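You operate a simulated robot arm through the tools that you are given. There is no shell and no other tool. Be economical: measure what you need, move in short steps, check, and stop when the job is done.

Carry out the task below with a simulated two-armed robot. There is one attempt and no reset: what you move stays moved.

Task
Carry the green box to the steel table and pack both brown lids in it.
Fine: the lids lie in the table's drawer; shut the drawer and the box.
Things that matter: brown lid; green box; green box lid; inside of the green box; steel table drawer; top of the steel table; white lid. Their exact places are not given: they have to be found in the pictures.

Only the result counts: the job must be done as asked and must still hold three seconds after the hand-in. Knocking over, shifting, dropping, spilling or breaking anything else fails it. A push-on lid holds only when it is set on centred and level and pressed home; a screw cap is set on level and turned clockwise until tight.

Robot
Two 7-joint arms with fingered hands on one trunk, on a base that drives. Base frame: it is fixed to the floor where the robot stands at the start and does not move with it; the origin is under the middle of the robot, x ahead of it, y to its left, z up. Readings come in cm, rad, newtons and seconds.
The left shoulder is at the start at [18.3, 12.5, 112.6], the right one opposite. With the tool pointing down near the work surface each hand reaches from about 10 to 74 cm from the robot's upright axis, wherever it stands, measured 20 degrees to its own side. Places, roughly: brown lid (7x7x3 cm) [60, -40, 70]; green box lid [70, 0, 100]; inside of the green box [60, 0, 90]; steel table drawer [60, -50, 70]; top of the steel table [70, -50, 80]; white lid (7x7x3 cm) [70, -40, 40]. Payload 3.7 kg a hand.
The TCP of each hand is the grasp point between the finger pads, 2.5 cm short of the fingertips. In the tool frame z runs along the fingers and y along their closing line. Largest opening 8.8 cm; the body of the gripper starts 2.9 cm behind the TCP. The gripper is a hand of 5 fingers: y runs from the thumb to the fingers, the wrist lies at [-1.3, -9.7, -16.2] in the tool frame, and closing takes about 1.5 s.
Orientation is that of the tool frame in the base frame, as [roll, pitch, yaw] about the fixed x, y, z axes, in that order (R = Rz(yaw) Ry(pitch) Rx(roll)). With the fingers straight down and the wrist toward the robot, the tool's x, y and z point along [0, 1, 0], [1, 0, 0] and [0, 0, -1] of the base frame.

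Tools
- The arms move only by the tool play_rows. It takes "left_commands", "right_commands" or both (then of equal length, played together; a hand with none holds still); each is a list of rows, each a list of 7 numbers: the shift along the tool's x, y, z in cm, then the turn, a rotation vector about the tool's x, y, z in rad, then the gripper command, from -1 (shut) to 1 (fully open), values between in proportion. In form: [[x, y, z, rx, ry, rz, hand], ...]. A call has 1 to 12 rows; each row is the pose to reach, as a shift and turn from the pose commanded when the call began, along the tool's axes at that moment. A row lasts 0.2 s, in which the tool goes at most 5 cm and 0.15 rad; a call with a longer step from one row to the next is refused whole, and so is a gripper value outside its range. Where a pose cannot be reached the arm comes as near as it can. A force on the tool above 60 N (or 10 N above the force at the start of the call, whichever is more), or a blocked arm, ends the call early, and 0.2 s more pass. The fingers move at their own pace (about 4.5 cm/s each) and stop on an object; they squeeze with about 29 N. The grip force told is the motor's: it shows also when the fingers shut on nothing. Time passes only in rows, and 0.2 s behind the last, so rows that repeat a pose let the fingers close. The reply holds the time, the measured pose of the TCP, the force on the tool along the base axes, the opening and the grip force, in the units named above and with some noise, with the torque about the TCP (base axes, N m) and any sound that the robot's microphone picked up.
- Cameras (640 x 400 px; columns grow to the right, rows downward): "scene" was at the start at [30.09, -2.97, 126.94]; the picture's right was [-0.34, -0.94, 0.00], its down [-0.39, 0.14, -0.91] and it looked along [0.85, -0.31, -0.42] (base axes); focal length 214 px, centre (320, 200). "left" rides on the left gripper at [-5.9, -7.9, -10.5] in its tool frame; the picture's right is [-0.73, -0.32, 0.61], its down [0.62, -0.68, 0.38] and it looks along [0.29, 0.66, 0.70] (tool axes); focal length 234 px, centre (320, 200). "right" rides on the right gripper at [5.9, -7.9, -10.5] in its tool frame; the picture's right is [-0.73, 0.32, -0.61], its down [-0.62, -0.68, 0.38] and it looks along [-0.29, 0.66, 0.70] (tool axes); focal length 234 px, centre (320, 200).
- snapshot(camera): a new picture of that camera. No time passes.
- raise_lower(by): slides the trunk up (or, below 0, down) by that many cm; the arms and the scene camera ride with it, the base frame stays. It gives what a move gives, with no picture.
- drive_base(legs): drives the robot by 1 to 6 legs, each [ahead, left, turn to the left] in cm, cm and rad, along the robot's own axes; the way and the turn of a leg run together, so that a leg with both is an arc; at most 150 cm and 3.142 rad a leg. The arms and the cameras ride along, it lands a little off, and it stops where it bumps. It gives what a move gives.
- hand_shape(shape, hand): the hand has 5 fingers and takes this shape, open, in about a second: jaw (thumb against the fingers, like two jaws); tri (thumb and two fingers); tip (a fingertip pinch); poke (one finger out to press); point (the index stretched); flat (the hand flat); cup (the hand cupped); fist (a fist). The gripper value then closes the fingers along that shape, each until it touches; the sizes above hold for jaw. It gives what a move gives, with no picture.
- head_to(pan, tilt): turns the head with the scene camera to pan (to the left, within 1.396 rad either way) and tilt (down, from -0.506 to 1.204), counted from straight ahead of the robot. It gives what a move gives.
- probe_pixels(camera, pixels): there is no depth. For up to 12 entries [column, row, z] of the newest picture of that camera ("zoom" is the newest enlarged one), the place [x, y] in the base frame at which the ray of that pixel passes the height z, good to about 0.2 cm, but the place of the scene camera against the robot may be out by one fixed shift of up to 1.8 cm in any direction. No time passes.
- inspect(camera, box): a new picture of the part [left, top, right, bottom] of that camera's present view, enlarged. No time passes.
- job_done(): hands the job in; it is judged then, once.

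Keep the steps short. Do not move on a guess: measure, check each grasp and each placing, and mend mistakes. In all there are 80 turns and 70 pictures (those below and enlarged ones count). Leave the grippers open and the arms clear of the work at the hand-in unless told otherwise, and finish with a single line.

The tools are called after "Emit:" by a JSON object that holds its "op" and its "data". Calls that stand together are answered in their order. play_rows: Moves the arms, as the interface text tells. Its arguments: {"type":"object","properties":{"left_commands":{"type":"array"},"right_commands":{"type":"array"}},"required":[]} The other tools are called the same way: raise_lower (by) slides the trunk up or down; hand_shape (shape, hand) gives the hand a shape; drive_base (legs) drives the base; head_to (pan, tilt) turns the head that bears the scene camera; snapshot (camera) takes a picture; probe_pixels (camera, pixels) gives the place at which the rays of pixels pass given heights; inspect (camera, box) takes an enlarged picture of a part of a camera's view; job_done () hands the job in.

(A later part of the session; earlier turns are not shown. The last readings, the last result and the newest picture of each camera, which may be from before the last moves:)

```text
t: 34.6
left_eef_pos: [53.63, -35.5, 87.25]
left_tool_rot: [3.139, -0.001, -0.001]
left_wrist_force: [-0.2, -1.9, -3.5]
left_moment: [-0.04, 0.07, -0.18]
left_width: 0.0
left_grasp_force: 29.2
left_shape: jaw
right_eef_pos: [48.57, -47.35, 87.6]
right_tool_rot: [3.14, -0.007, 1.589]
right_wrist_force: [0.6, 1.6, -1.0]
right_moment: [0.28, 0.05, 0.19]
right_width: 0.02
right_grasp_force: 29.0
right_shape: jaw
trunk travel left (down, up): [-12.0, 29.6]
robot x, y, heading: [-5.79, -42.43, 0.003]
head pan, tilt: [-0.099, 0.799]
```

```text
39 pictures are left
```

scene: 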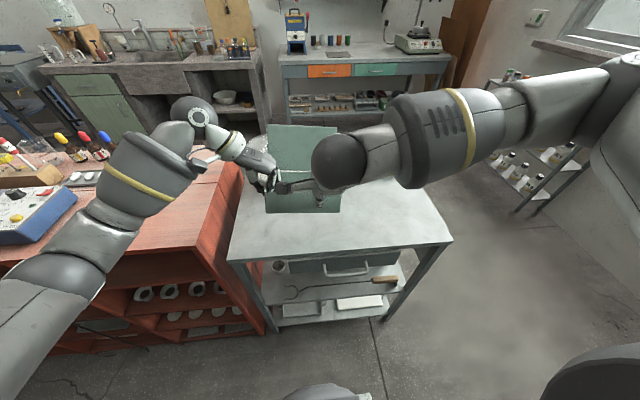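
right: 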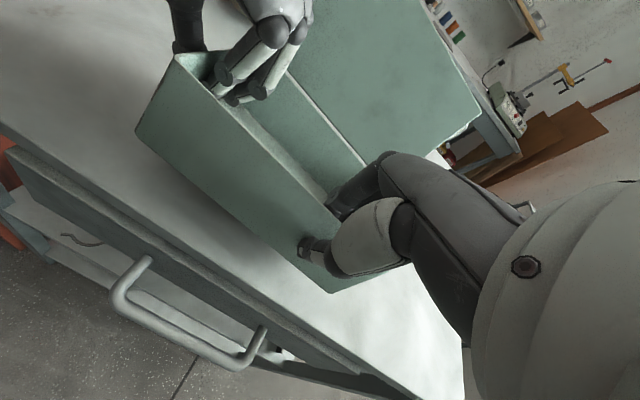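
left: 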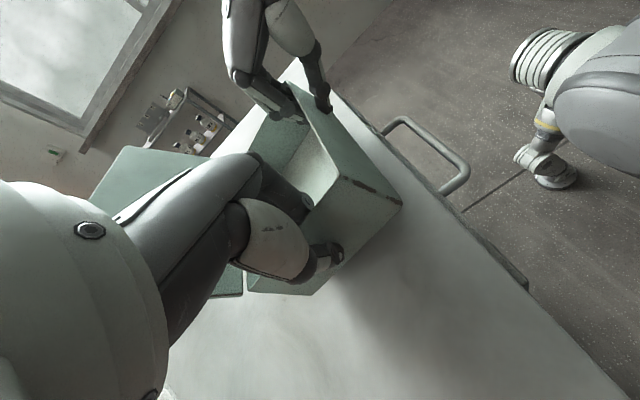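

Still ~2.7 cm to go. Lower 2 cm, then check force.

Emit:
{"op": "raise_lower", "data": {"by": -2}}

Emit:
{"op": "raise_lower", "data": {"by": -0.5}}

```text
t: 35.3
left_eef_pos: [53.63, -35.67, 84.96]
left_tool_rot: [3.139, 0.001, -0.001]
left_wrist_force: [-0.3, -1.5, -3.4]
left_moment: [-0.06, -0.09, -0.15]
left_width: 0.02
left_grasp_force: 29.1
left_shape: jaw
right_eef_pos: [48.74, -47.26, 85.61]
right_tool_rot: [3.138, -0.01, 1.59]
right_wrist_force: [0.1, 0.7, 0.8]
right_moment: [0.08, 0.01, 0.18]
right_width: 0.01
right_grasp_force: 28.4
right_shape: jaw
trunk travel left (down, up): [-10.0, 31.5]
robot x, y, heading: [-6.0, -42.45, 0.005]
head pan, tilt: [-0.099, 0.799]
```

```text
t: 35.9
left_eef_pos: [53.32, -35.77, 84.55]
left_tool_rot: [3.14, 0.001, -0.004]
left_wrist_force: [0.2, 1.7, -2.7]
left_moment: [-0.01, -0.16, -0.12]
left_width: 0.0
left_grasp_force: 29.9
left_shape: jaw
right_eef_pos: [48.61, -47.31, 85.16]
right_tool_rot: [3.137, -0.008, 1.587]
right_wrist_force: [1.0, -1.4, 0.7]
right_moment: [0.02, 0.0, 0.22]
right_width: 0.0
right_grasp_force: 29.4
right_shape: jaw
trunk travel left (down, up): [-9.5, 32.0]
robot x, y, heading: [-5.76, -43.04, 0.002]
head pan, tilt: [-0.099, 0.799]
```

Emit:
{"op": "raise_lower", "data": {"by": -0.4}}

Emit:
{"op": "raise_lower", "data": {"by": -0.4}}

Emit:
{"op": "snapshot", "data": {"camera": "left"}}

```text
t: 36.4
left_eef_pos: [53.16, -36.02, 84.54]
left_tool_rot: [-3.141, -0.005, -0.004]
left_wrist_force: [-0.3, 1.1, -2.5]
left_moment: [0.01, -0.16, -0.2]
left_width: 0.0
left_grasp_force: 29.0
left_shape: jaw
right_eef_pos: [48.38, -47.46, 85.01]
right_tool_rot: [3.134, -0.014, 1.588]
right_wrist_force: [1.4, -1.8, 0.5]
right_moment: [0.03, -0.04, 0.2]
right_width: 0.0
right_grasp_force: 29.5
right_shape: jaw
trunk travel left (down, up): [-9.1, 32.4]
robot x, y, heading: [-5.8, -43.03, 0.004]
head pan, tilt: [-0.099, 0.799]
```

```text
t: 36.9
left_eef_pos: [53.14, -36.01, 84.51]
left_tool_rot: [-3.139, -0.013, -0.004]
left_wrist_force: [-1.4, -0.1, -2.9]
left_moment: [-0.03, -0.16, -0.19]
left_width: 0.0
left_grasp_force: 29.5
left_shape: jaw
right_eef_pos: [48.32, -47.66, 84.89]
right_tool_rot: [3.131, -0.013, 1.587]
right_wrist_force: [2.9, 0.6, 1.5]
right_moment: [0.06, -0.03, 0.22]
right_width: 0.0
right_grasp_force: 29.1
right_shape: jaw
trunk travel left (down, up): [-8.7, 32.8]
robot x, y, heading: [-5.66, -42.93, 0.004]
head pan, tilt: [-0.099, 0.799]
```

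```text
38 pictures are left
```

left: 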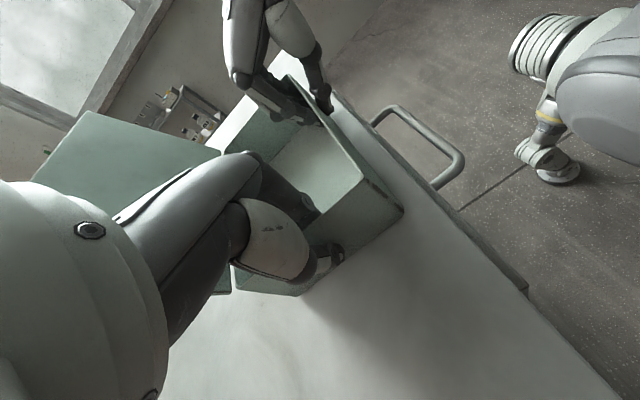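

The hands no longer sink (84.5/84.9): the box rests on the table. Open both hands.

Emit:
{"op": "play_rows", "data": {"left_commands": [[0, 0, 0, 0, 0, 0, -0.6], [0, 0, 0, 0, 0, 0, 0], [0, 0, 0, 0, 0, 0, 0.5], [0, 0, 0, 0, 0, 0, 1], [0, 0, 0, 0, 0, 0, 1], [0, 0, 0, 0, 0, 0, 1], [0, 0, 0, 0, 0, 0, 1]], "right_commands": [[0, 0, 0, 0, 0, 0, -0.6], [0, 0, 0, 0, 0, 0, 0], [0, 0, 0, 0, 0, 0, 0.5], [0, 0, 0, 0, 0, 0, 1], [0, 0, 0, 0, 0, 0, 1], [0, 0, 0, 0, 0, 0, 1], [0, 0, 0, 0, 0, 0, 1]]}}

Emit:
{"op": "raise_lower", "data": {"by": 8}}

Emit:
{"op": "snapshot", "data": {"camera": "scene"}}

Emit:
{"op": "snapshot", "data": {"camera": "left"}}

```text
t: 38.5
left_eef_pos: [53.08, -36.11, 84.44]
left_tool_rot: [-3.139, -0.012, -0.001]
left_wrist_force: [-0.9, -0.3, -0.4]
left_moment: [-0.01, 0.03, -0.01]
left_width: 8.75
left_grasp_force: 0.1
left_shape: jaw
right_eef_pos: [48.04, -47.63, 84.83]
right_tool_rot: [3.13, -0.015, 1.587]
right_wrist_force: [0.6, 0.3, 0.1]
right_moment: [-0.02, 0.01, 0.02]
right_width: 8.76
right_grasp_force: 0.2
right_shape: jaw
trunk travel left (down, up): [-8.7, 32.8]
robot x, y, heading: [-5.61, -43.08, 0.002]
head pan, tilt: [-0.099, 0.799]
```

```text
t: 39.7
left_eef_pos: [53.67, -35.43, 91.51]
left_tool_rot: [3.14, 0.006, -0.002]
left_wrist_force: [-0.1, -0.2, 0.4]
left_moment: [-0.02, 0.03, -0.01]
left_width: 8.74
left_grasp_force: 0.1
left_shape: jaw
right_eef_pos: [48.78, -47.27, 92.08]
right_tool_rot: [-3.139, -0.009, 1.588]
right_wrist_force: [0.3, 0.4, 0.4]
right_moment: [-0.01, 0.02, 0.03]
right_width: 8.74
right_grasp_force: 0.0
right_shape: jaw
trunk travel left (down, up): [-16.7, 24.8]
robot x, y, heading: [-6.06, -42.67, 0.006]
head pan, tilt: [-0.099, 0.799]
```

```text
37 pictures are left
```

scene: 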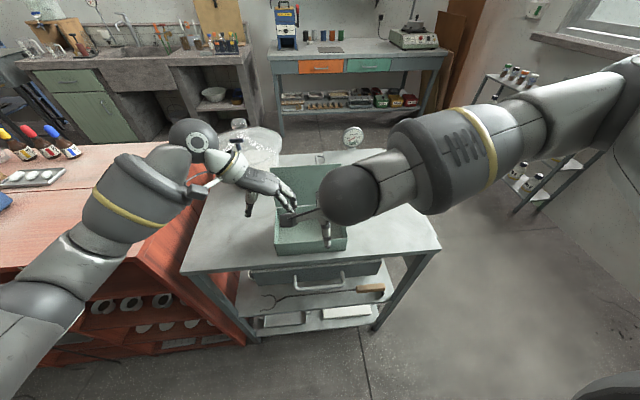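

```text
36 pictures are left
```

left: 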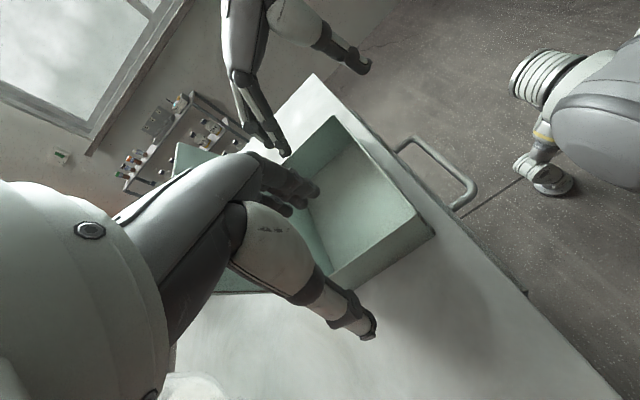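

Box stands on the table with its lid still open. I raise both hands clear, then drive back 6 and left 12 so the right arm faces the drawer handle.

Emit:
{"op": "play_rows", "data": {"left_commands": [[0, 0, -2, 0, 0, 0, 1], [0, 0, -4, 0, 0, 0, 1], [0, 0, -6, 0, 0, 0, 1], [0, 0, -8, 0, 0, 0, 1], [0, 0, -10, 0, 0, 0, 1], [0, 0, -12, 0, 0, 0, 1]], "right_commands": [[0, 0, -2, 0, 0, 0, 1], [0, 0, -4, 0, 0, 0, 1], [0, 0, -6, 0, 0, 0, 1], [0, 0, -8, 0, 0, 0, 1], [-2, 0, -9, 0, 0, 0, 1], [-4, 0, -10, 0, 0, 0, 1]]}}

Emit:
{"op": "drive_base", "data": {"legs": [[-6, 0, 0], [0, 12, 0]]}}

Emit:
{"op": "head_to", "data": {"pan": -0.25, "tilt": 0.95}}

Emit:
{"op": "snapshot", "data": {"camera": "scene"}}

Emit:
{"op": "snapshot", "data": {"camera": "right"}}

```text
t: 41.1
left_eef_pos: [53.52, -35.6, 104.15]
left_tool_rot: [3.139, -0.001, -0.002]
left_wrist_force: [0.7, 0.0, 0.4]
left_moment: [0.01, -0.01, 0.01]
left_width: 8.75
left_grasp_force: 0.2
left_shape: jaw
right_eef_pos: [48.78, -51.41, 102.28]
right_tool_rot: [3.14, -0.009, 1.588]
right_wrist_force: [0.0, 0.9, 0.3]
right_moment: [-0.01, 0.01, -0.03]
right_width: 8.77
right_grasp_force: 0.0
right_shape: jaw
trunk travel left (down, up): [-16.7, 24.8]
robot x, y, heading: [-5.82, -42.69, 0.0]
head pan, tilt: [-0.099, 0.799]
```

```text
t: 43.4
left_eef_pos: [47.7, -23.69, 103.94]
left_tool_rot: [3.138, 0.002, -0.002]
left_wrist_force: [-0.4, -0.2, -0.6]
left_moment: [0.0, 0.0, -0.02]
left_width: 8.74
left_grasp_force: 0.0
left_shape: jaw
right_eef_pos: [42.81, -39.26, 102.2]
right_tool_rot: [3.141, -0.007, 1.591]
right_wrist_force: [-0.1, -0.3, -0.1]
right_moment: [0.03, 0.02, 0.0]
right_width: 8.76
right_grasp_force: 0.2
right_shape: jaw
trunk travel left (down, up): [-16.7, 24.8]
robot x, y, heading: [-11.93, -30.69, 0.001]
head pan, tilt: [-0.099, 0.799]
```

```text
t: 44.0
left_eef_pos: [47.61, -23.77, 103.93]
left_tool_rot: [3.139, 0.001, 0.0]
left_wrist_force: [0.1, 0.6, -0.1]
left_moment: [0.01, 0.0, -0.01]
left_width: 8.76
left_grasp_force: 0.1
left_shape: jaw
right_eef_pos: [42.87, -39.34, 102.26]
right_tool_rot: [3.14, -0.01, 1.589]
right_wrist_force: [-0.1, -0.3, 0.2]
right_moment: [-0.01, 0.0, 0.01]
right_width: 8.76
right_grasp_force: 0.0
right_shape: jaw
trunk travel left (down, up): [-16.7, 24.8]
robot x, y, heading: [-11.69, -31.21, 0.001]
head pan, tilt: [-0.25, 0.949]
```

```text
35 pictures are left
```

scene: 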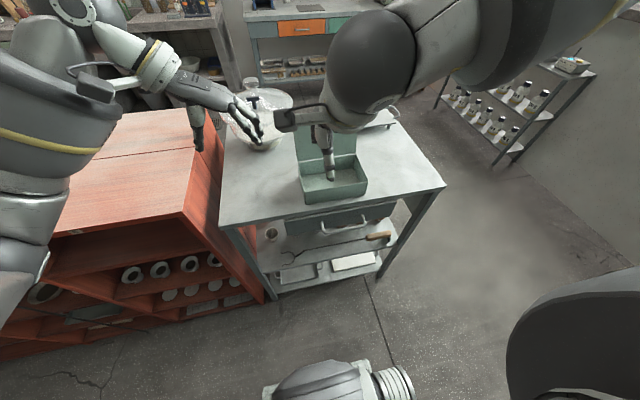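

```text
34 pictures are left
```

right: 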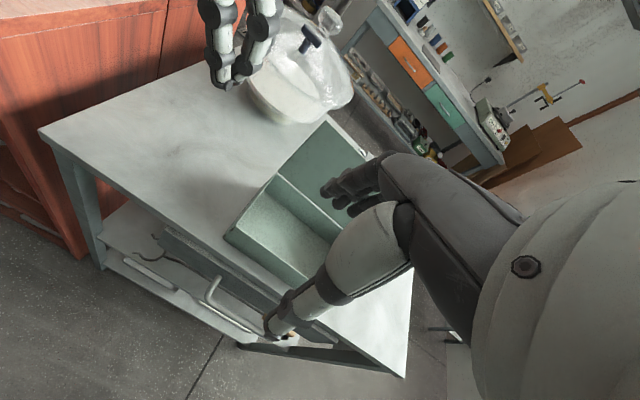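

Zoom on the drawer front to measure the handle.

Emit:
{"op": "inspect", "data": {"camera": "scene", "box": [270, 150, 430, 250]}}

Emit:
{"op": "inspect", "data": {"camera": "right", "box": [130, 180, 330, 360]}}

```text
4.00 times, centred on (350, 200) of scene
```

zoom: 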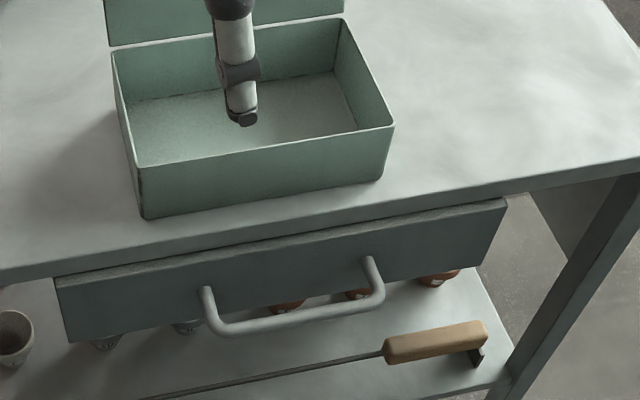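

```text
2.22 times, centred on (230, 270) of right
```

zoom: 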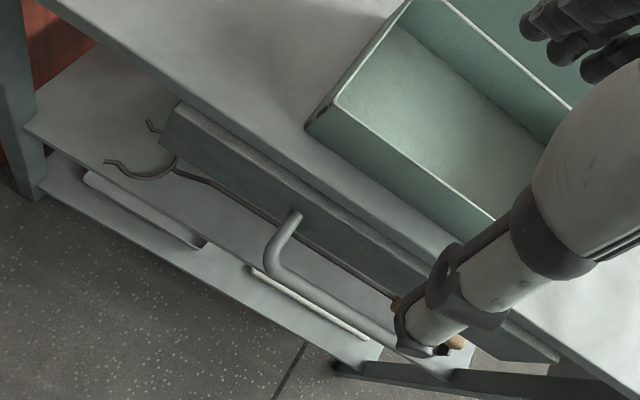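

Emit:
{"op": "probe_pixels", "data": {"camera": "right", "pixels": [[208, 301, 70], [208, 301, 75], [180, 228, 78], [220, 280, 75], [252, 328, 70], [252, 328, 75]]}}

Emit:
{"op": "probe_pixels", "data": {"camera": "scene", "pixels": [[323, 231.5, 70], [323, 231.5, 75], [365, 224.5, 70], [365, 224.5, 75], [344, 230.5, 75], [284, 220, 78], [396, 200, 78], [302, 180, 80], [368, 182, 85]]}}

```text
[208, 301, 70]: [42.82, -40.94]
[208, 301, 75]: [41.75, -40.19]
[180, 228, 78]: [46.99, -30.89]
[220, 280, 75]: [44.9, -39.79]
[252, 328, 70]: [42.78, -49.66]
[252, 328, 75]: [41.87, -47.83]
```

```text
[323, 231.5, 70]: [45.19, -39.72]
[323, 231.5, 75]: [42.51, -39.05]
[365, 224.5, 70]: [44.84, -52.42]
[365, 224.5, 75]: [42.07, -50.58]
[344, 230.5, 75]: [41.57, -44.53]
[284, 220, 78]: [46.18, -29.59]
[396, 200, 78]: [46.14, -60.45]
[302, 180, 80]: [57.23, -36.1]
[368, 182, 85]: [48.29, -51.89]
```

Handle bar ≈ x 41.6, y -40…-51, z ≈ 75–76. I'll back off 8 cm, then approach tilted 45° forward with a half-open hand to a point 6 cm short of the bar.

Emit:
{"op": "drive_base", "data": {"legs": [[-8, 0, 0]]}}

Emit:
{"op": "play_rows", "data": {"right_commands": [[-0.8, 0.2, 2.5, -0.1, 0, 0, 0.5], [-1.6, 0.5, 5, -0.2, 0, 0, 0.3], [-2.4, 0.8, 7.5, -0.3, 0, 0, 0.1], [-3.2, 1, 10, -0.4, 0, 0, 0.1], [-4, 1.3, 13, -0.5, 0, 0, 0.1], [-4.8, 1.6, 16, -0.6, 0, 0, 0.1], [-5.6, 2, 19, -0.7, 0, 0, 0.1], [-6.2, 2.2, 21.8, -0.785, 0, 0, 0.1]]}}

Emit:
{"op": "snapshot", "data": {"camera": "scene"}}

Emit:
{"op": "snapshot", "data": {"camera": "right"}}

```text
t: 45.1
left_eef_pos: [39.77, -23.49, 103.82]
left_tool_rot: [3.137, 0.002, -0.003]
left_wrist_force: [-0.9, -1.6, -0.6]
left_moment: [0.01, -0.02, 0.02]
left_width: 8.77
left_grasp_force: 0.0
left_shape: jaw
right_eef_pos: [34.89, -39.3, 102.28]
right_tool_rot: [3.14, -0.008, 1.59]
right_wrist_force: [-0.9, 0.2, -0.2]
right_moment: [-0.01, -0.01, -0.01]
right_width: 8.75
right_grasp_force: 0.1
right_shape: jaw
trunk travel left (down, up): [-16.7, 24.8]
robot x, y, heading: [-19.99, -31.07, 0.008]
head pan, tilt: [-0.25, 0.949]
```

```text
t: 46.9
left_eef_pos: [39.73, -23.85, 103.82]
left_tool_rot: [3.138, 0.002, -0.001]
left_wrist_force: [0.0, -0.1, 0.3]
left_moment: [0.03, 0.01, -0.01]
left_width: 8.76
left_grasp_force: 0.0
left_shape: jaw
right_eef_pos: [35.42, -47.85, 91.96]
right_tool_rot: [2.687, 0.044, 1.354]
right_wrist_force: [0.4, -0.3, -0.4]
right_moment: [0.02, 0.02, -0.02]
right_width: 4.88
right_grasp_force: 0.0
right_shape: jaw
right hand out of reach, approached as far as the arm can: row 4, 5, 6, 7, 8
trunk travel left (down, up): [-16.7, 24.8]
robot x, y, heading: [-19.95, -31.31, 0.003]
head pan, tilt: [-0.25, 0.949]
```

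```text
31 pictures are left
```

scene: 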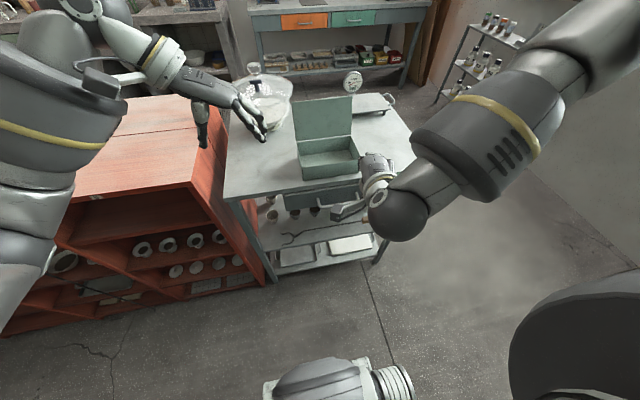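

```text
30 pictures are left
```

right: 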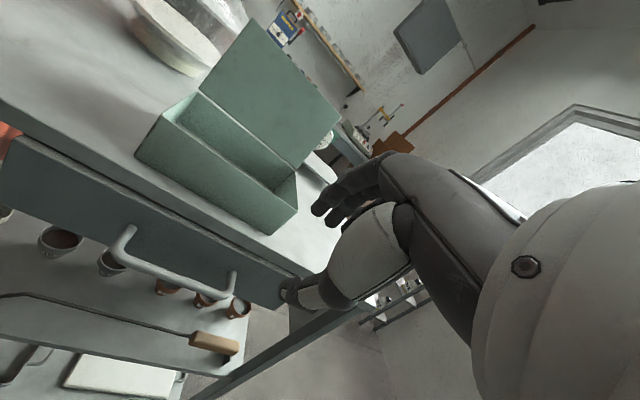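

The tilted reach is limited by shoulder height. I raise the left hand 10 cm and lower the trunk 11 cm.

Emit:
{"op": "play_rows", "data": {"left_commands": [[0, 0, -2.5, 0, 0, 0, 1], [0, 0, -5, 0, 0, 0, 1], [0, 0, -7.5, 0, 0, 0, 1], [0, 0, -10, 0, 0, 0, 1]]}}

Emit:
{"op": "raise_lower", "data": {"by": -11}}

Emit:
{"op": "inspect", "data": {"camera": "right", "box": [0, 100, 340, 320]}}

```text
t: 47.9
left_eef_pos: [39.85, -23.56, 113.86]
left_tool_rot: [3.138, 0.003, -0.002]
left_wrist_force: [0.6, 0.3, 0.2]
left_moment: [0.0, -0.03, -0.02]
left_width: 8.74
left_grasp_force: 0.1
left_shape: jaw
right_eef_pos: [35.29, -47.84, 92.16]
right_tool_rot: [2.687, 0.044, 1.356]
right_wrist_force: [0.5, 0.8, 0.3]
right_moment: [0.03, 0.01, 0.0]
right_width: 4.87
right_grasp_force: 0.0
right_shape: jaw
trunk travel left (down, up): [-16.7, 24.8]
robot x, y, heading: [-19.66, -31.25, 0.004]
head pan, tilt: [-0.25, 0.949]
```

```text
t: 49.3
left_eef_pos: [39.67, -23.48, 103.01]
left_tool_rot: [3.139, -0.002, 0.001]
left_wrist_force: [0.5, 0.1, 0.1]
left_moment: [-0.02, -0.01, 0.02]
left_width: 8.76
left_grasp_force: 0.1
left_shape: jaw
right_eef_pos: [34.64, -47.96, 69.78]
right_tool_rot: [2.994, 0.11, 1.376]
right_wrist_force: [0.1, -0.3, 0.9]
right_moment: [0.0, -0.02, 0.0]
right_width: 4.86
right_grasp_force: 0.1
right_shape: jaw
trunk travel left (down, up): [-5.7, 35.8]
robot x, y, heading: [-19.84, -31.01, -0.002]
head pan, tilt: [-0.25, 0.949]
```

```text
1.82 times, centred on (170, 210) of right
```

zoom: 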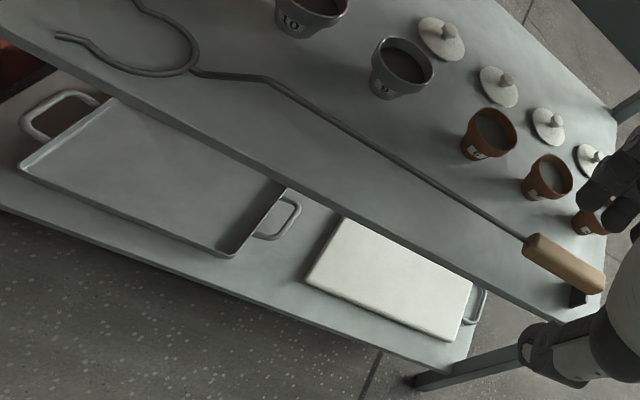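

The arm dropped to z 69.8 because it chased the stored command. I test with a small upward move to see what reference it uses.

Emit:
{"op": "play_rows", "data": {"right_commands": [[0, 0, -1, 0, 0, 0, 0.1], [0, 0, -2, 0, 0, 0, 0.1], [0, 0, -3, 0, 0, 0, 0.1]]}}

```text
t: 50.1
left_eef_pos: [39.78, -23.6, 102.87]
left_tool_rot: [3.14, 0.002, -0.001]
left_wrist_force: [-0.1, -0.4, -0.9]
left_moment: [0.04, 0.01, 0.01]
left_width: 8.73
left_grasp_force: 0.0
left_shape: jaw
right_eef_pos: [35.84, -47.19, 70.85]
right_tool_rot: [2.996, 0.111, 1.377]
right_wrist_force: [-1.1, -0.6, -0.2]
right_moment: [-0.01, 0.0, 0.03]
right_width: 4.86
right_grasp_force: 0.1
right_shape: jaw
right hand out of reach, approached as far as the arm can: row 1, 2, 3
trunk travel left (down, up): [-5.7, 35.8]
robot x, y, heading: [-20.07, -31.17, 0.001]
head pan, tilt: [-0.25, 0.949]
```

Emit:
{"op": "play_rows", "data": {"right_commands": [[0, 0, 0, 0.15, 0, 0, 0.1], [0, 0, 0, 0.3, 0, 0, 0.1], [0, 0, 0, 0.45, 0, 0, 0.1], [0, 0, 0, 0.6, 0, 0, 0.1]]}}

```text
t: 51.1
left_eef_pos: [39.84, -23.47, 102.87]
left_tool_rot: [3.139, 0.002, -0.002]
left_wrist_force: [-0.6, 0.4, -0.3]
left_moment: [-0.01, 0.04, 0.01]
left_width: 8.78
left_grasp_force: 0.0
left_shape: jaw
right_eef_pos: [35.77, -47.08, 70.95]
right_tool_rot: [-2.685, 0.11, 1.378]
right_wrist_force: [0.5, 0.0, -0.3]
right_moment: [-0.01, 0.02, 0.02]
right_width: 4.85
right_grasp_force: 0.0
right_shape: jaw
trunk travel left (down, up): [-5.7, 35.8]
robot x, y, heading: [-19.76, -31.23, -0.001]
head pan, tilt: [-0.25, 0.949]
```

The reference is the measured pose. I bring the hand up to about (35,-45.5,84) with only a slight (0.2 rad) forward tilt and the yaw squared.

Emit:
{"op": "play_rows", "data": {"right_commands": [[0, -1.1, -1.9, -0.11, 0.015, -0.036, 0.1], [0, -2.2, -3.8, -0.22, 0.03, -0.072, 0.1], [0, -3.3, -5.6, -0.33, 0.044, -0.108, 0.1], [0, -4.5, -7.5, -0.44, 0.058, -0.145, 0.1], [0, -5.6, -9.4, -0.55, 0.073, -0.181, 0.1], [0, -6.74, -11.26, -0.658, 0.087, -0.217, 0.1]]}}

Emit:
{"op": "inspect", "data": {"camera": "scene", "box": [250, 110, 450, 260]}}

```text
t: 52.5
left_eef_pos: [39.77, -23.54, 102.97]
left_tool_rot: [3.138, 0.003, 0.001]
left_wrist_force: [0.7, 0.5, -0.3]
left_moment: [0.05, 0.03, -0.01]
left_width: 8.75
left_grasp_force: 0.0
left_shape: jaw
right_eef_pos: [42.87, -43.9, 82.28]
right_tool_rot: [2.945, -0.002, 1.578]
right_wrist_force: [0.3, 0.8, 0.0]
right_moment: [0.03, -0.01, -0.01]
right_width: 4.85
right_grasp_force: 0.0
right_shape: jaw
right hand out of reach, approached as far as the arm can: row 3, 4, 5, 6
trunk travel left (down, up): [-5.7, 35.8]
robot x, y, heading: [-19.75, -30.88, 0.003]
head pan, tilt: [-0.25, 0.949]
```

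```text
2.67 times, centred on (350, 185) of scene
```

zoom: 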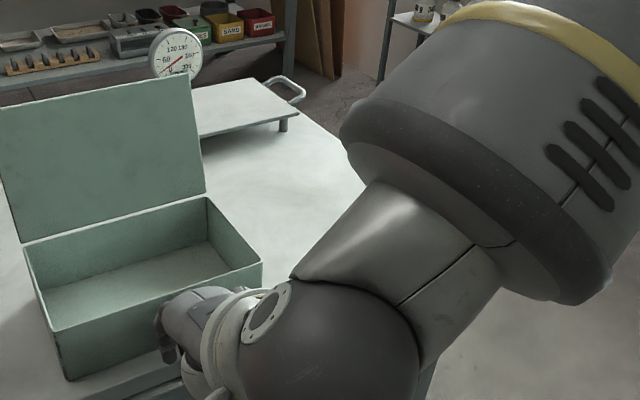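

The arm is folded too close to its shoulder; I back the base off 12 cm (the hand clears the handle at z 79.8+), then move the arm forward above the handle.

Emit:
{"op": "drive_base", "data": {"legs": [[-13, 0, 0]]}}

Emit:
{"op": "play_rows", "data": {"right_commands": [[-0.3, 1.5, -0.5, 0, 0, 0, 0.1], [-0.6, 3, -0.5, 0, 0, 0, 0.1], [-0.9, 5, 0, 0, 0, 0, 0.1], [-1.2, 7, 0, 0, 0, 0, 0.1], [-1.5, 9, 0, 0, 0, 0, 0.1], [-1.5, 10.5, 0, 0, 0, 0, 0.1]]}}

Emit:
{"op": "snapshot", "data": {"camera": "right"}}

Emit:
{"op": "snapshot", "data": {"camera": "scene"}}

```text
t: 53.8
left_eef_pos: [26.87, -23.53, 102.85]
left_tool_rot: [3.139, 0.003, 0.0]
left_wrist_force: [-0.4, 0.2, 0.0]
left_moment: [0.0, 0.02, 0.03]
left_width: 8.75
left_grasp_force: 0.2
left_shape: jaw
right_eef_pos: [29.94, -44.01, 82.3]
right_tool_rot: [2.947, 0.0, 1.577]
right_wrist_force: [0.2, -0.1, -0.6]
right_moment: [-0.02, -0.01, 0.01]
right_width: 4.85
right_grasp_force: 0.0
right_shape: jaw
trunk travel left (down, up): [-5.7, 35.8]
robot x, y, heading: [-32.29, -30.87, -0.001]
head pan, tilt: [-0.25, 0.949]
```

```text
t: 55.2
left_eef_pos: [27.04, -23.61, 102.86]
left_tool_rot: [3.136, 0.002, 0.001]
left_wrist_force: [-0.7, 0.3, 0.6]
left_moment: [-0.01, -0.01, 0.01]
left_width: 8.76
left_grasp_force: 0.0
left_shape: jaw
right_eef_pos: [40.3, -45.45, 84.3]
right_tool_rot: [2.947, -0.001, 1.578]
right_wrist_force: [-0.3, 0.0, -0.5]
right_moment: [-0.01, 0.01, -0.02]
right_width: 4.83
right_grasp_force: 0.1
right_shape: jaw
trunk travel left (down, up): [-5.7, 35.8]
robot x, y, heading: [-32.8, -30.55, 0.002]
head pan, tilt: [-0.25, 0.949]
```

```text
27 pictures are left
```

right: 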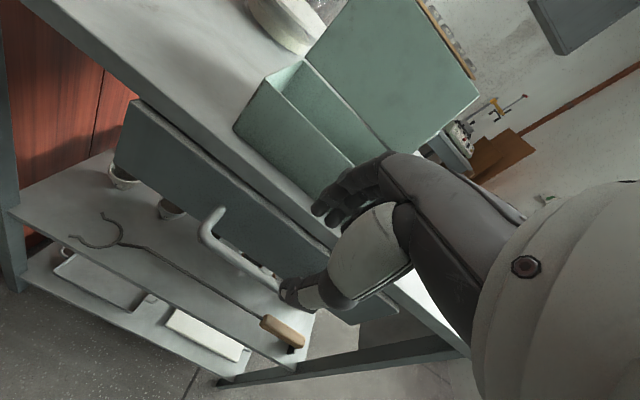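

```text
26 pictures are left
```

scene: 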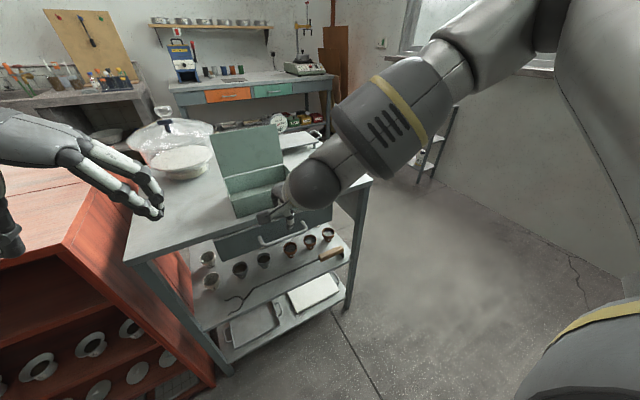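

Emit:
{"op": "probe_pixels", "data": {"camera": "right", "pixels": [[204, 236, 72], [204, 236, 76], [242, 264, 72], [242, 264, 76], [132, 104, 78], [260, 83, 85.5], [222, 210, 75]]}}

Emit:
{"op": "probe_pixels", "data": {"camera": "scene", "pixels": [[263, 243, 72], [263, 243, 76], [307, 231, 72], [307, 231, 76]]}}

```text
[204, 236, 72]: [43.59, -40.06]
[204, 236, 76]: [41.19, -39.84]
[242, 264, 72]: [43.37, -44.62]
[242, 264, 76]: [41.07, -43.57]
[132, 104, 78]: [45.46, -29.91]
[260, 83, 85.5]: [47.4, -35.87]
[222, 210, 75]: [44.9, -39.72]
```

```text
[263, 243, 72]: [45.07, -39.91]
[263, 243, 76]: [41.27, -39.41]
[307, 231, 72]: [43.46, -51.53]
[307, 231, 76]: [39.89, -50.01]
```

Handle bar triangulated at x 41.7, z 75.1. Lower straddling it.

Emit:
{"op": "play_rows", "data": {"right_commands": [[0, -0.1, 1.6, 0, 0, 0, 0.1], [0, -0.3, 3.2, 0, 0, 0, 0.1], [0, -0.4, 4.8, 0, 0, 0, 0.1], [0, -0.55, 6.4, 0, 0, 0, 0.1], [0, -0.7, 7.9, 0, 0, 0, 0.1], [0, -0.83, 9.3, 0, 0, 0, 0.1]]}}

Emit:
{"op": "snapshot", "data": {"camera": "right"}}

```text
t: 56.6
left_eef_pos: [26.78, -23.52, 103.09]
left_tool_rot: [3.138, -0.001, 0.001]
left_wrist_force: [0.2, -0.2, 0.1]
left_moment: [0.01, 0.02, 0.0]
left_width: 8.76
left_grasp_force: 0.1
left_shape: jaw
right_eef_pos: [40.88, -45.41, 74.77]
right_tool_rot: [2.952, -0.001, 1.579]
right_wrist_force: [-22.4, 0.5, 6.8]
right_moment: [-0.05, -0.83, -0.16]
right_width: 4.47
right_grasp_force: 0.0
right_shape: jaw
trunk travel left (down, up): [-5.7, 35.8]
robot x, y, heading: [-32.29, -31.13, 0.001]
head pan, tilt: [-0.25, 0.949]
```

```text
25 pictures are left
```

right: 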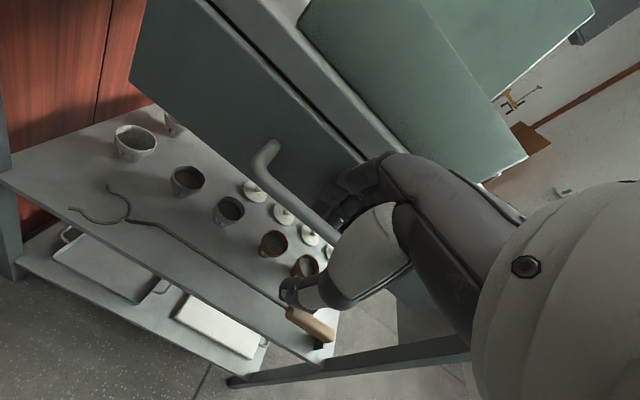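

The fingers are behind the bar (slightly pressing the face, -22 N). Back off 0.5 cm and close.

Emit:
{"op": "play_rows", "data": {"right_commands": [[0, -0.4, 0, 0, 0, 0, 0], [0, -0.5, 0, 0, 0, 0, -0.3], [0, -0.5, 0, 0, 0, 0, -0.6], [0, -0.5, 0, 0, 0, 0, -0.8], [0, -0.5, 0, 0, 0, 0, -0.8], [0, -0.5, 0, 0, 0, 0, -0.8]]}}

Emit:
{"op": "drive_base", "data": {"legs": [[-4, 0, 0]]}}

Emit:
{"op": "snapshot", "data": {"camera": "right"}}

```text
t: 58.0
left_eef_pos: [26.93, -23.56, 102.93]
left_tool_rot: [3.138, 0.003, 0.001]
left_wrist_force: [0.3, -0.1, 0.9]
left_moment: [0.01, 0.0, -0.01]
left_width: 8.77
left_grasp_force: 0.1
left_shape: jaw
right_eef_pos: [40.81, -45.44, 74.81]
right_tool_rot: [2.947, -0.001, 1.578]
right_wrist_force: [1.4, -0.3, 1.0]
right_moment: [-0.05, -0.03, 0.06]
right_width: 0.92
right_grasp_force: 0.0
right_shape: jaw
trunk travel left (down, up): [-5.7, 35.8]
robot x, y, heading: [-33.03, -30.92, 0.001]
head pan, tilt: [-0.25, 0.949]
```

```text
t: 58.9
left_eef_pos: [23.01, -23.57, 102.95]
left_tool_rot: [3.139, 0.001, 0.0]
left_wrist_force: [-0.2, 0.2, -0.3]
left_moment: [-0.02, -0.02, -0.02]
left_width: 8.77
left_grasp_force: 0.0
left_shape: jaw
right_eef_pos: [36.69, -45.43, 74.71]
right_tool_rot: [2.949, -0.001, 1.578]
right_wrist_force: [0.5, -0.3, 0.6]
right_moment: [-0.01, -0.01, 0.03]
right_width: 0.9
right_grasp_force: 0.0
right_shape: jaw
trunk travel left (down, up): [-5.7, 35.8]
robot x, y, heading: [-36.5, -31.1, 0.007]
head pan, tilt: [-0.25, 0.949]
```

```text
24 pictures are left
```

right: 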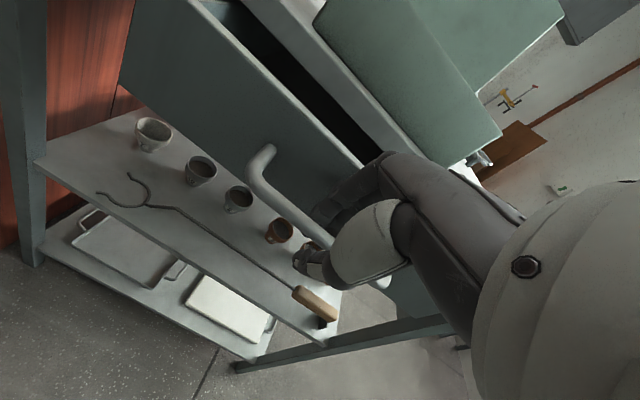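

The drawer opens. I pull 12 cm more and look inside.

Emit:
{"op": "drive_base", "data": {"legs": [[-13, 0, 0]]}}

Emit:
{"op": "snapshot", "data": {"camera": "right"}}

Emit:
{"op": "snapshot", "data": {"camera": "scene"}}

```text
t: 60.2
left_eef_pos: [10.18, -23.51, 102.97]
left_tool_rot: [3.138, 0.002, 0.002]
left_wrist_force: [0.4, 0.0, 0.7]
left_moment: [0.04, 0.0, 0.02]
left_width: 8.78
left_grasp_force: 0.1
left_shape: jaw
right_eef_pos: [23.97, -45.41, 74.78]
right_tool_rot: [2.95, -0.003, 1.579]
right_wrist_force: [0.6, 0.1, 0.0]
right_moment: [0.0, -0.04, 0.03]
right_width: 0.9
right_grasp_force: 0.0
right_shape: jaw
trunk travel left (down, up): [-5.7, 35.8]
robot x, y, heading: [-48.96, -30.82, 0.004]
head pan, tilt: [-0.25, 0.949]
```

```text
23 pictures are left
```

right: 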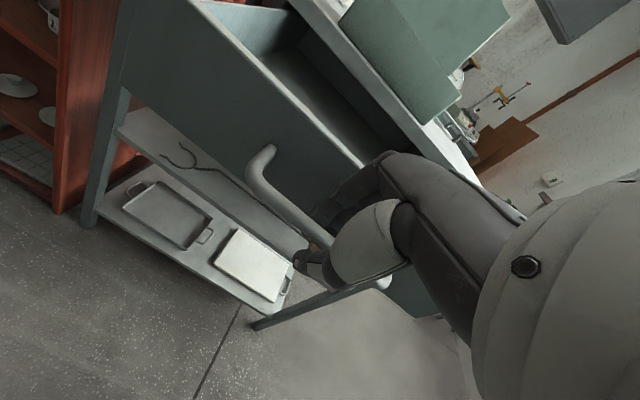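

```text
22 pictures are left
```

scene: 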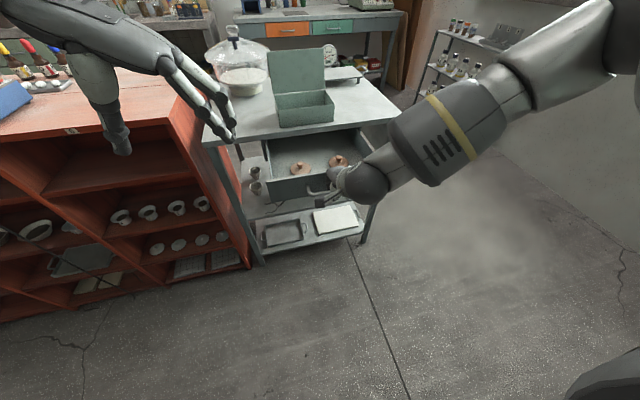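

Two brown knobbed lids in the drawer at about (300,168) and (338,160). Zoom and probe.

Emit:
{"op": "inspect", "data": {"camera": "scene", "box": [250, 110, 390, 210]}}

Emit:
{"op": "probe_pixels", "data": {"camera": "zoom", "pixels": [[229, 264, 76], [229, 264, 73], [403, 230, 76], [403, 230, 73]]}}

```text
4.00 times, centred on (320, 160) of scene
```

zoom: 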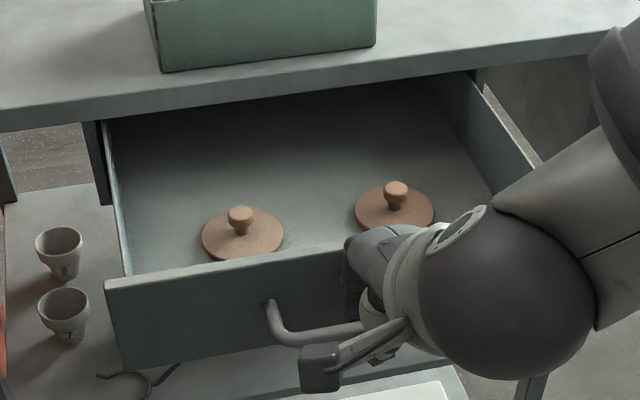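

```text
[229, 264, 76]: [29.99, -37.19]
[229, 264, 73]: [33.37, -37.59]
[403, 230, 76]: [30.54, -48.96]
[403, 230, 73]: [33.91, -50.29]
```

I open the hand, lift it off the handle and drive 12 cm forward to look into the drawer with the right camera.

Emit:
{"op": "play_rows", "data": {"right_commands": [[0, 0, 0, 0, 0, 0, -0.3], [0, 0, 0, 0, 0, 0, 0.1], [0, 0, 0, 0, 0, 0, 0.1], [0, 0, 0, 0, 0, 0, 0.1], [0, 0, -2, 0, 0, 0, 0.1], [0, 0, -4, 0, 0, 0, 0.1], [0, 0, -6, 0, 0, 0, 0.1], [0, 0, -8, 0, 0, 0, 0.1], [0, 0, -10, 0, 0, 0, 0.1], [0, 0, -12, 0, 0, 0, 0.1]]}}

Emit:
{"op": "drive_base", "data": {"legs": [[12, 0, 0]]}}

Emit:
{"op": "snapshot", "data": {"camera": "right"}}

```text
t: 62.4
left_eef_pos: [10.23, -23.59, 102.92]
left_tool_rot: [3.138, 0.002, 0.003]
left_wrist_force: [-0.2, 0.0, -0.6]
left_moment: [-0.01, -0.01, 0.02]
left_width: 8.75
left_grasp_force: 0.0
left_shape: jaw
right_eef_pos: [21.56, -45.57, 86.63]
right_tool_rot: [2.95, -0.002, 1.581]
right_wrist_force: [0.2, -0.3, 0.0]
right_moment: [0.01, 0.02, -0.01]
right_width: 4.82
right_grasp_force: 0.0
right_shape: jaw
trunk travel left (down, up): [-5.7, 35.8]
robot x, y, heading: [-49.15, -31.41, 0.0]
head pan, tilt: [-0.25, 0.949]
```

```text
t: 63.6
left_eef_pos: [21.91, -23.51, 102.94]
left_tool_rot: [3.138, 0.001, 0.005]
left_wrist_force: [-0.3, -0.4, 0.4]
left_moment: [-0.02, 0.0, -0.02]
left_width: 8.77
left_grasp_force: 0.0
left_shape: jaw
right_eef_pos: [33.44, -45.23, 86.38]
right_tool_rot: [2.95, -0.002, 1.58]
right_wrist_force: [-0.6, -0.6, -0.5]
right_moment: [0.02, 0.0, 0.0]
right_width: 4.8
right_grasp_force: 0.1
right_shape: jaw
trunk travel left (down, up): [-5.7, 35.8]
robot x, y, heading: [-37.58, -31.13, 0.003]
head pan, tilt: [-0.25, 0.949]
```

```text
20 pictures are left
```

right: 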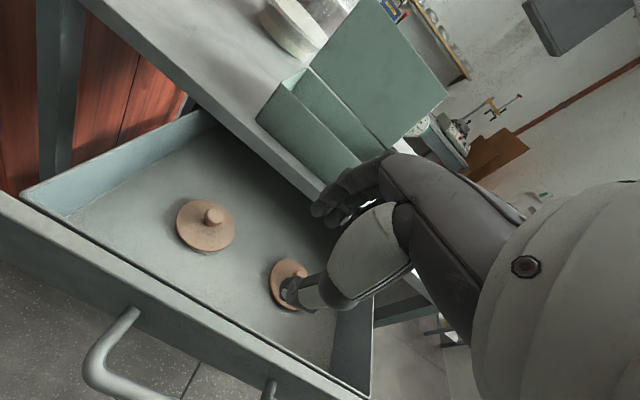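

Emit:
{"op": "inspect", "data": {"camera": "scene", "box": [250, 120, 410, 220]}}

Emit:
{"op": "probe_pixels", "data": {"camera": "right", "pixels": [[214, 213, 72], [214, 213, 76], [206, 226, 70], [206, 226, 74], [301, 268, 72], [301, 268, 76], [289, 284, 70], [289, 284, 74], [30, 190, 76], [178, 225, 70]]}}

```text
4.00 times, centred on (330, 170) of scene
```

zoom: 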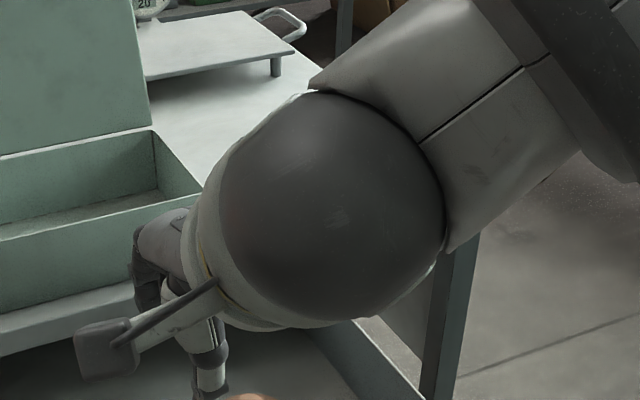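

```text
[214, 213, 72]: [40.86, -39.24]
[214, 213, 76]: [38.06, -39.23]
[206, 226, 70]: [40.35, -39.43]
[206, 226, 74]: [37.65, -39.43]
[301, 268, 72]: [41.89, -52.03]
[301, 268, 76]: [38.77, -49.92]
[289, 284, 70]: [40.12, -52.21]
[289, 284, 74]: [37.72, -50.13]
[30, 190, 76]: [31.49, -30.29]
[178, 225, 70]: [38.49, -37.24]
```

I straighten the hand and shift it over the left lid (drive 7 forward) for a second view.

Emit:
{"op": "play_rows", "data": {"right_commands": [[1.5, -0.5, -0.1, 0.05, 0, 0, 0.3], [3, -1, -0.2, 0.1, 0, 0, 0.3], [4.5, -1.5, -0.3, 0.15, 0, 0, 0.3], [5.9, -1.96, -0.39, 0.192, 0, 0, 0.3]]}}

Emit:
{"op": "drive_base", "data": {"legs": [[7, 0, 0]]}}

Emit:
{"op": "snapshot", "data": {"camera": "right"}}

```text
t: 64.6
left_eef_pos: [21.77, -23.4, 102.87]
left_tool_rot: [3.139, 0.002, 0.005]
left_wrist_force: [-0.1, -0.3, -0.7]
left_moment: [0.0, 0.01, 0.02]
left_width: 8.77
left_grasp_force: 0.1
left_shape: jaw
right_eef_pos: [31.3, -39.53, 86.43]
right_tool_rot: [-3.14, -0.003, 1.581]
right_wrist_force: [-1.1, 0.6, 0.3]
right_moment: [0.01, -0.02, 0.0]
right_width: 5.67
right_grasp_force: 0.1
right_shape: jaw
trunk travel left (down, up): [-5.7, 35.8]
robot x, y, heading: [-37.75, -30.84, 0.006]
head pan, tilt: [-0.25, 0.949]
```

```text
t: 65.6
left_eef_pos: [28.83, -23.47, 102.95]
left_tool_rot: [3.136, 0.003, 0.003]
left_wrist_force: [0.1, 0.1, -0.5]
left_moment: [0.03, 0.03, 0.01]
left_width: 8.77
left_grasp_force: 0.1
left_shape: jaw
right_eef_pos: [38.33, -39.38, 86.43]
right_tool_rot: [-3.141, -0.001, 1.581]
right_wrist_force: [0.3, -0.3, -0.3]
right_moment: [0.02, -0.01, 0.02]
right_width: 5.69
right_grasp_force: 0.0
right_shape: jaw
trunk travel left (down, up): [-5.7, 35.8]
robot x, y, heading: [-30.49, -30.7, 0.007]
head pan, tilt: [-0.25, 0.949]
```

```text
18 pictures are left
```

right: 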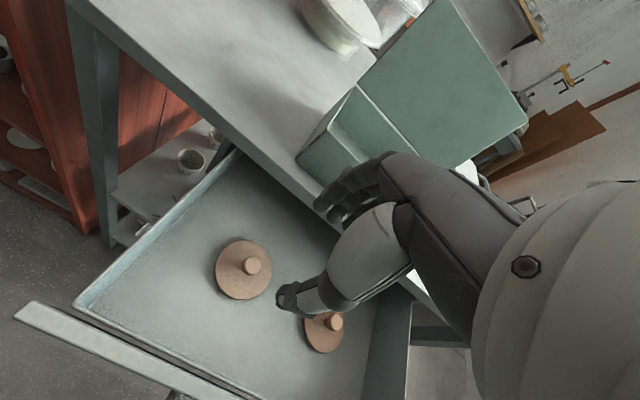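

Emit:
{"op": "probe_pixels", "data": {"camera": "right", "pixels": [[252, 266, 72], [252, 266, 76], [242, 269, 70], [242, 269, 74], [337, 321, 72], [337, 321, 76], [323, 333, 70], [323, 333, 74]]}}

```text
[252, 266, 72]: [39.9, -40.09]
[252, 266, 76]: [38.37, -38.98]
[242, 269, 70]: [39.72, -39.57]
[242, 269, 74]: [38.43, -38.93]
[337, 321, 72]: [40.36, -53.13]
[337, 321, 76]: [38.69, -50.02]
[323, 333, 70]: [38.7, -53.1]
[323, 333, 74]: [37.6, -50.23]
```

Triangulated: left knob (38.75,-39.25, z≈75), disc ≈72; right knob (38.6,-49.9). I lower over the left knob to TCP z 75.7.

Emit:
{"op": "play_rows", "data": {"right_commands": [[0, 0.2, 2, 0, 0, 0, 0.2], [0.1, 0.4, 4, 0, 0, 0, 0.2], [0.13, 0.42, 6, 0, 0, 0, 0.2], [0.13, 0.42, 8, 0, 0, 0, 0.2], [0.13, 0.42, 9.5, 0, 0, 0, 0.2], [0.13, 0.42, 10.7, 0, 0, 0, 0.2]]}}

Emit:
{"op": "inspect", "data": {"camera": "right", "box": [220, 160, 440, 320]}}

```text
t: 67.0
left_eef_pos: [28.78, -23.54, 102.89]
left_tool_rot: [3.138, 0.001, 0.005]
left_wrist_force: [-0.7, 0.4, -0.7]
left_moment: [0.0, -0.02, -0.03]
left_width: 8.78
left_grasp_force: 0.1
left_shape: jaw
right_eef_pos: [38.8, -39.33, 75.64]
right_tool_rot: [3.141, -0.002, 1.581]
right_wrist_force: [0.7, 0.5, -0.5]
right_moment: [-0.03, 0.0, 0.0]
right_width: 5.32
right_grasp_force: 0.0
right_shape: jaw
trunk travel left (down, up): [-5.7, 35.8]
robot x, y, heading: [-30.58, -31.28, 0.009]
head pan, tilt: [-0.25, 0.949]
```

```text
2.50 times, centred on (330, 240) of right
```

zoom: 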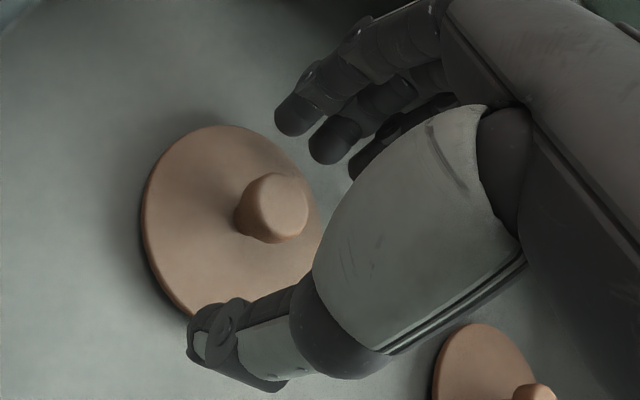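

The knob lies midway between thumb and fingertips. Close.

Emit:
{"op": "play_rows", "data": {"right_commands": [[0, 0, 0, 0, 0, 0, 0], [0, 0, 0, 0, 0, 0, -0.4], [0, 0, 0, 0, 0, 0, -0.8], [0, 0, 0, 0, 0, 0, -1], [0, 0, 0, 0, 0, 0, -1], [0, 0, 0, 0, 0, 0, -1], [0, 0, 0, 0, 0, 0, -1]]}}

Emit:
{"op": "play_rows", "data": {"right_commands": [[0, 0, -2, 0, 0, 0, -1], [0, 0, -4, 0, 0, 0, -1], [0, 0, -6, 0, 0, 0, -1], [0, 0, -8, 0, 0, 0, -1], [0, 0, -10, 0, 0, 0, -1], [0, 0, -12, 0, 0, 0, -1], [0, 0, -14, 0, 0, 0, -1], [0, 0, -16, 0, 0, 0, -1]]}}

Emit:
{"op": "snapshot", "data": {"camera": "right"}}

```text
t: 68.6
left_eef_pos: [28.75, -23.38, 102.92]
left_tool_rot: [3.138, 0.001, 0.004]
left_wrist_force: [0.1, -0.4, 0.2]
left_moment: [0.01, 0.01, -0.04]
left_width: 8.77
left_grasp_force: 0.0
left_shape: jaw
right_eef_pos: [38.74, -39.38, 75.79]
right_tool_rot: [3.141, -0.002, 1.581]
right_wrist_force: [-0.1, 0.4, 1.2]
right_moment: [0.0, -0.05, 0.02]
right_width: 1.11
right_grasp_force: 29.3
right_shape: jaw
trunk travel left (down, up): [-5.7, 35.8]
robot x, y, heading: [-30.66, -30.75, 0.007]
head pan, tilt: [-0.25, 0.949]
```

```text
t: 70.4
left_eef_pos: [28.89, -23.4, 102.87]
left_tool_rot: [3.139, 0.002, 0.003]
left_wrist_force: [0.3, -0.7, -0.5]
left_moment: [0.04, 0.0, 0.01]
left_width: 8.78
left_grasp_force: 0.0
left_shape: jaw
right_eef_pos: [38.45, -39.46, 91.89]
right_tool_rot: [-3.141, -0.003, 1.582]
right_wrist_force: [0.4, -0.5, -1.0]
right_moment: [-0.01, -0.01, -0.02]
right_width: 1.1
right_grasp_force: 28.8
right_shape: jaw
trunk travel left (down, up): [-5.7, 35.8]
robot x, y, heading: [-30.77, -31.32, 0.007]
head pan, tilt: [-0.25, 0.949]
```

```text
16 pictures are left
```

right: 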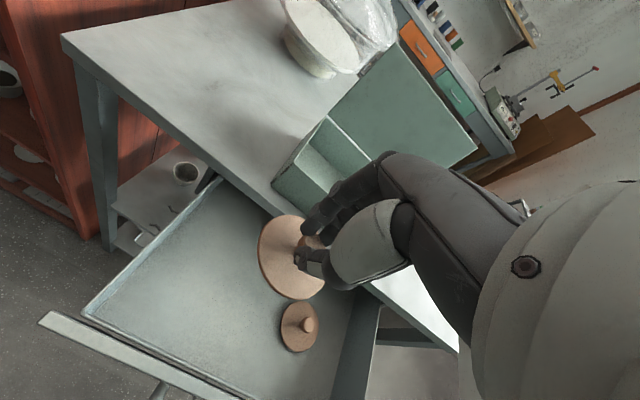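

Lid is held. Probe the box rim from here.

Emit:
{"op": "probe_pixels", "data": {"camera": "right", "pixels": [[272, 181, 85.5], [327, 116, 85.5], [334, 196, 85.5], [388, 152, 85.5], [300, 310, 73], [308, 325, 75]]}}

Emit:
{"op": "drive_base", "data": {"legs": [[14, 0, 0]]}}

Emit:
{"op": "snapshot", "data": {"camera": "right"}}

Emit:
{"op": "snapshot", "data": {"camera": "scene"}}

```text
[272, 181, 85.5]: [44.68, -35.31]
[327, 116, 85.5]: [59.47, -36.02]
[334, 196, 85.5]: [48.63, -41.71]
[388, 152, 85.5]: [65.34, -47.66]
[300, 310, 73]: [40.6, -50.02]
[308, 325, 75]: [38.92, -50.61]
```

```text
t: 71.7
left_eef_pos: [42.6, -23.57, 102.78]
left_tool_rot: [3.137, 0.001, 0.001]
left_wrist_force: [0.6, -0.3, -0.6]
left_moment: [0.0, -0.01, -0.03]
left_width: 8.77
left_grasp_force: 0.1
left_shape: jaw
right_eef_pos: [52.21, -39.47, 91.76]
right_tool_rot: [3.142, -0.002, 1.575]
right_wrist_force: [0.7, 0.5, -0.7]
right_moment: [0.0, 0.01, -0.01]
right_width: 1.1
right_grasp_force: 29.1
right_shape: jaw
trunk travel left (down, up): [-5.7, 35.8]
robot x, y, heading: [-17.09, -30.98, 0.006]
head pan, tilt: [-0.25, 0.949]
```

```text
15 pictures are left
```

right: 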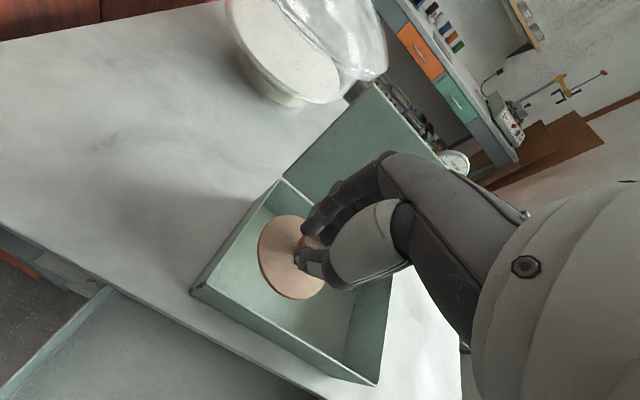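

```text
14 pictures are left
```

scene: 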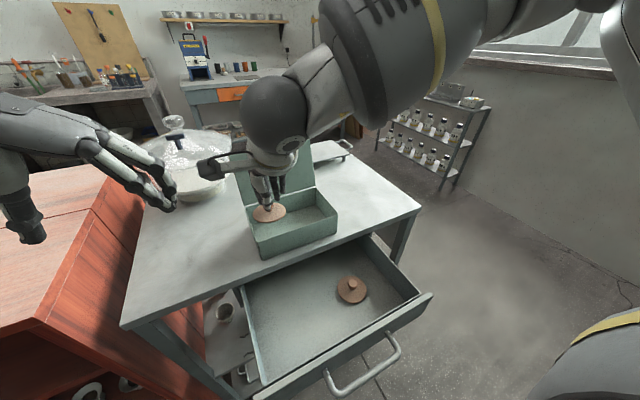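

Emit:
{"op": "probe_pixels", "data": {"camera": "right", "pixels": [[192, 289, 85.5], [281, 179, 85.5], [375, 384, 85.5], [300, 257, 87.6]]}}

```text
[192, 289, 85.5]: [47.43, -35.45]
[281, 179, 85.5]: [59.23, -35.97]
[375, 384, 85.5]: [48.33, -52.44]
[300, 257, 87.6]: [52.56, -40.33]
```

Box rim: x 47.9–59, y -35.8…-52.5. I lower the lid at (53,-40.2), slowing near the floor.

Emit:
{"op": "play_rows", "data": {"right_commands": [[-0.4, 0.4, 0, 0, 0, 0, -1], [-0.75, 0.8, 0, 0, 0, 0, -1], [-0.75, 0.8, 1.5, 0, 0, 0, -1], [-0.75, 0.8, 3, 0, 0, 0, -1], [-0.75, 0.8, 4.5, 0, 0, 0, -1], [-0.75, 0.8, 5.7, 0, 0, 0, -1], [-0.75, 0.8, 6.2, 0, 0, 0, -1], [-0.75, 0.8, 6.6, 0, 0, 0, -1], [-0.75, 0.8, 7, 0, 0, 0, -1], [-0.75, 0.8, 7.3, 0, 0, 0, -1]]}}

```text
t: 73.9
left_eef_pos: [42.42, -23.63, 103.04]
left_tool_rot: [3.138, 0.001, 0.001]
left_wrist_force: [0.5, 0.3, -0.8]
left_moment: [0.03, -0.02, 0.02]
left_width: 8.77
left_grasp_force: 0.0
left_shape: jaw
right_eef_pos: [52.95, -40.2, 84.73]
right_tool_rot: [3.139, -0.002, 1.579]
right_wrist_force: [-3.7, 1.5, 10.1]
right_moment: [-0.02, -0.08, 0.04]
right_width: 1.15
right_grasp_force: 29.2
right_shape: jaw
trunk travel left (down, up): [-5.7, 35.8]
robot x, y, heading: [-16.46, -30.92, 0.001]
head pan, tilt: [-0.25, 0.949]
```

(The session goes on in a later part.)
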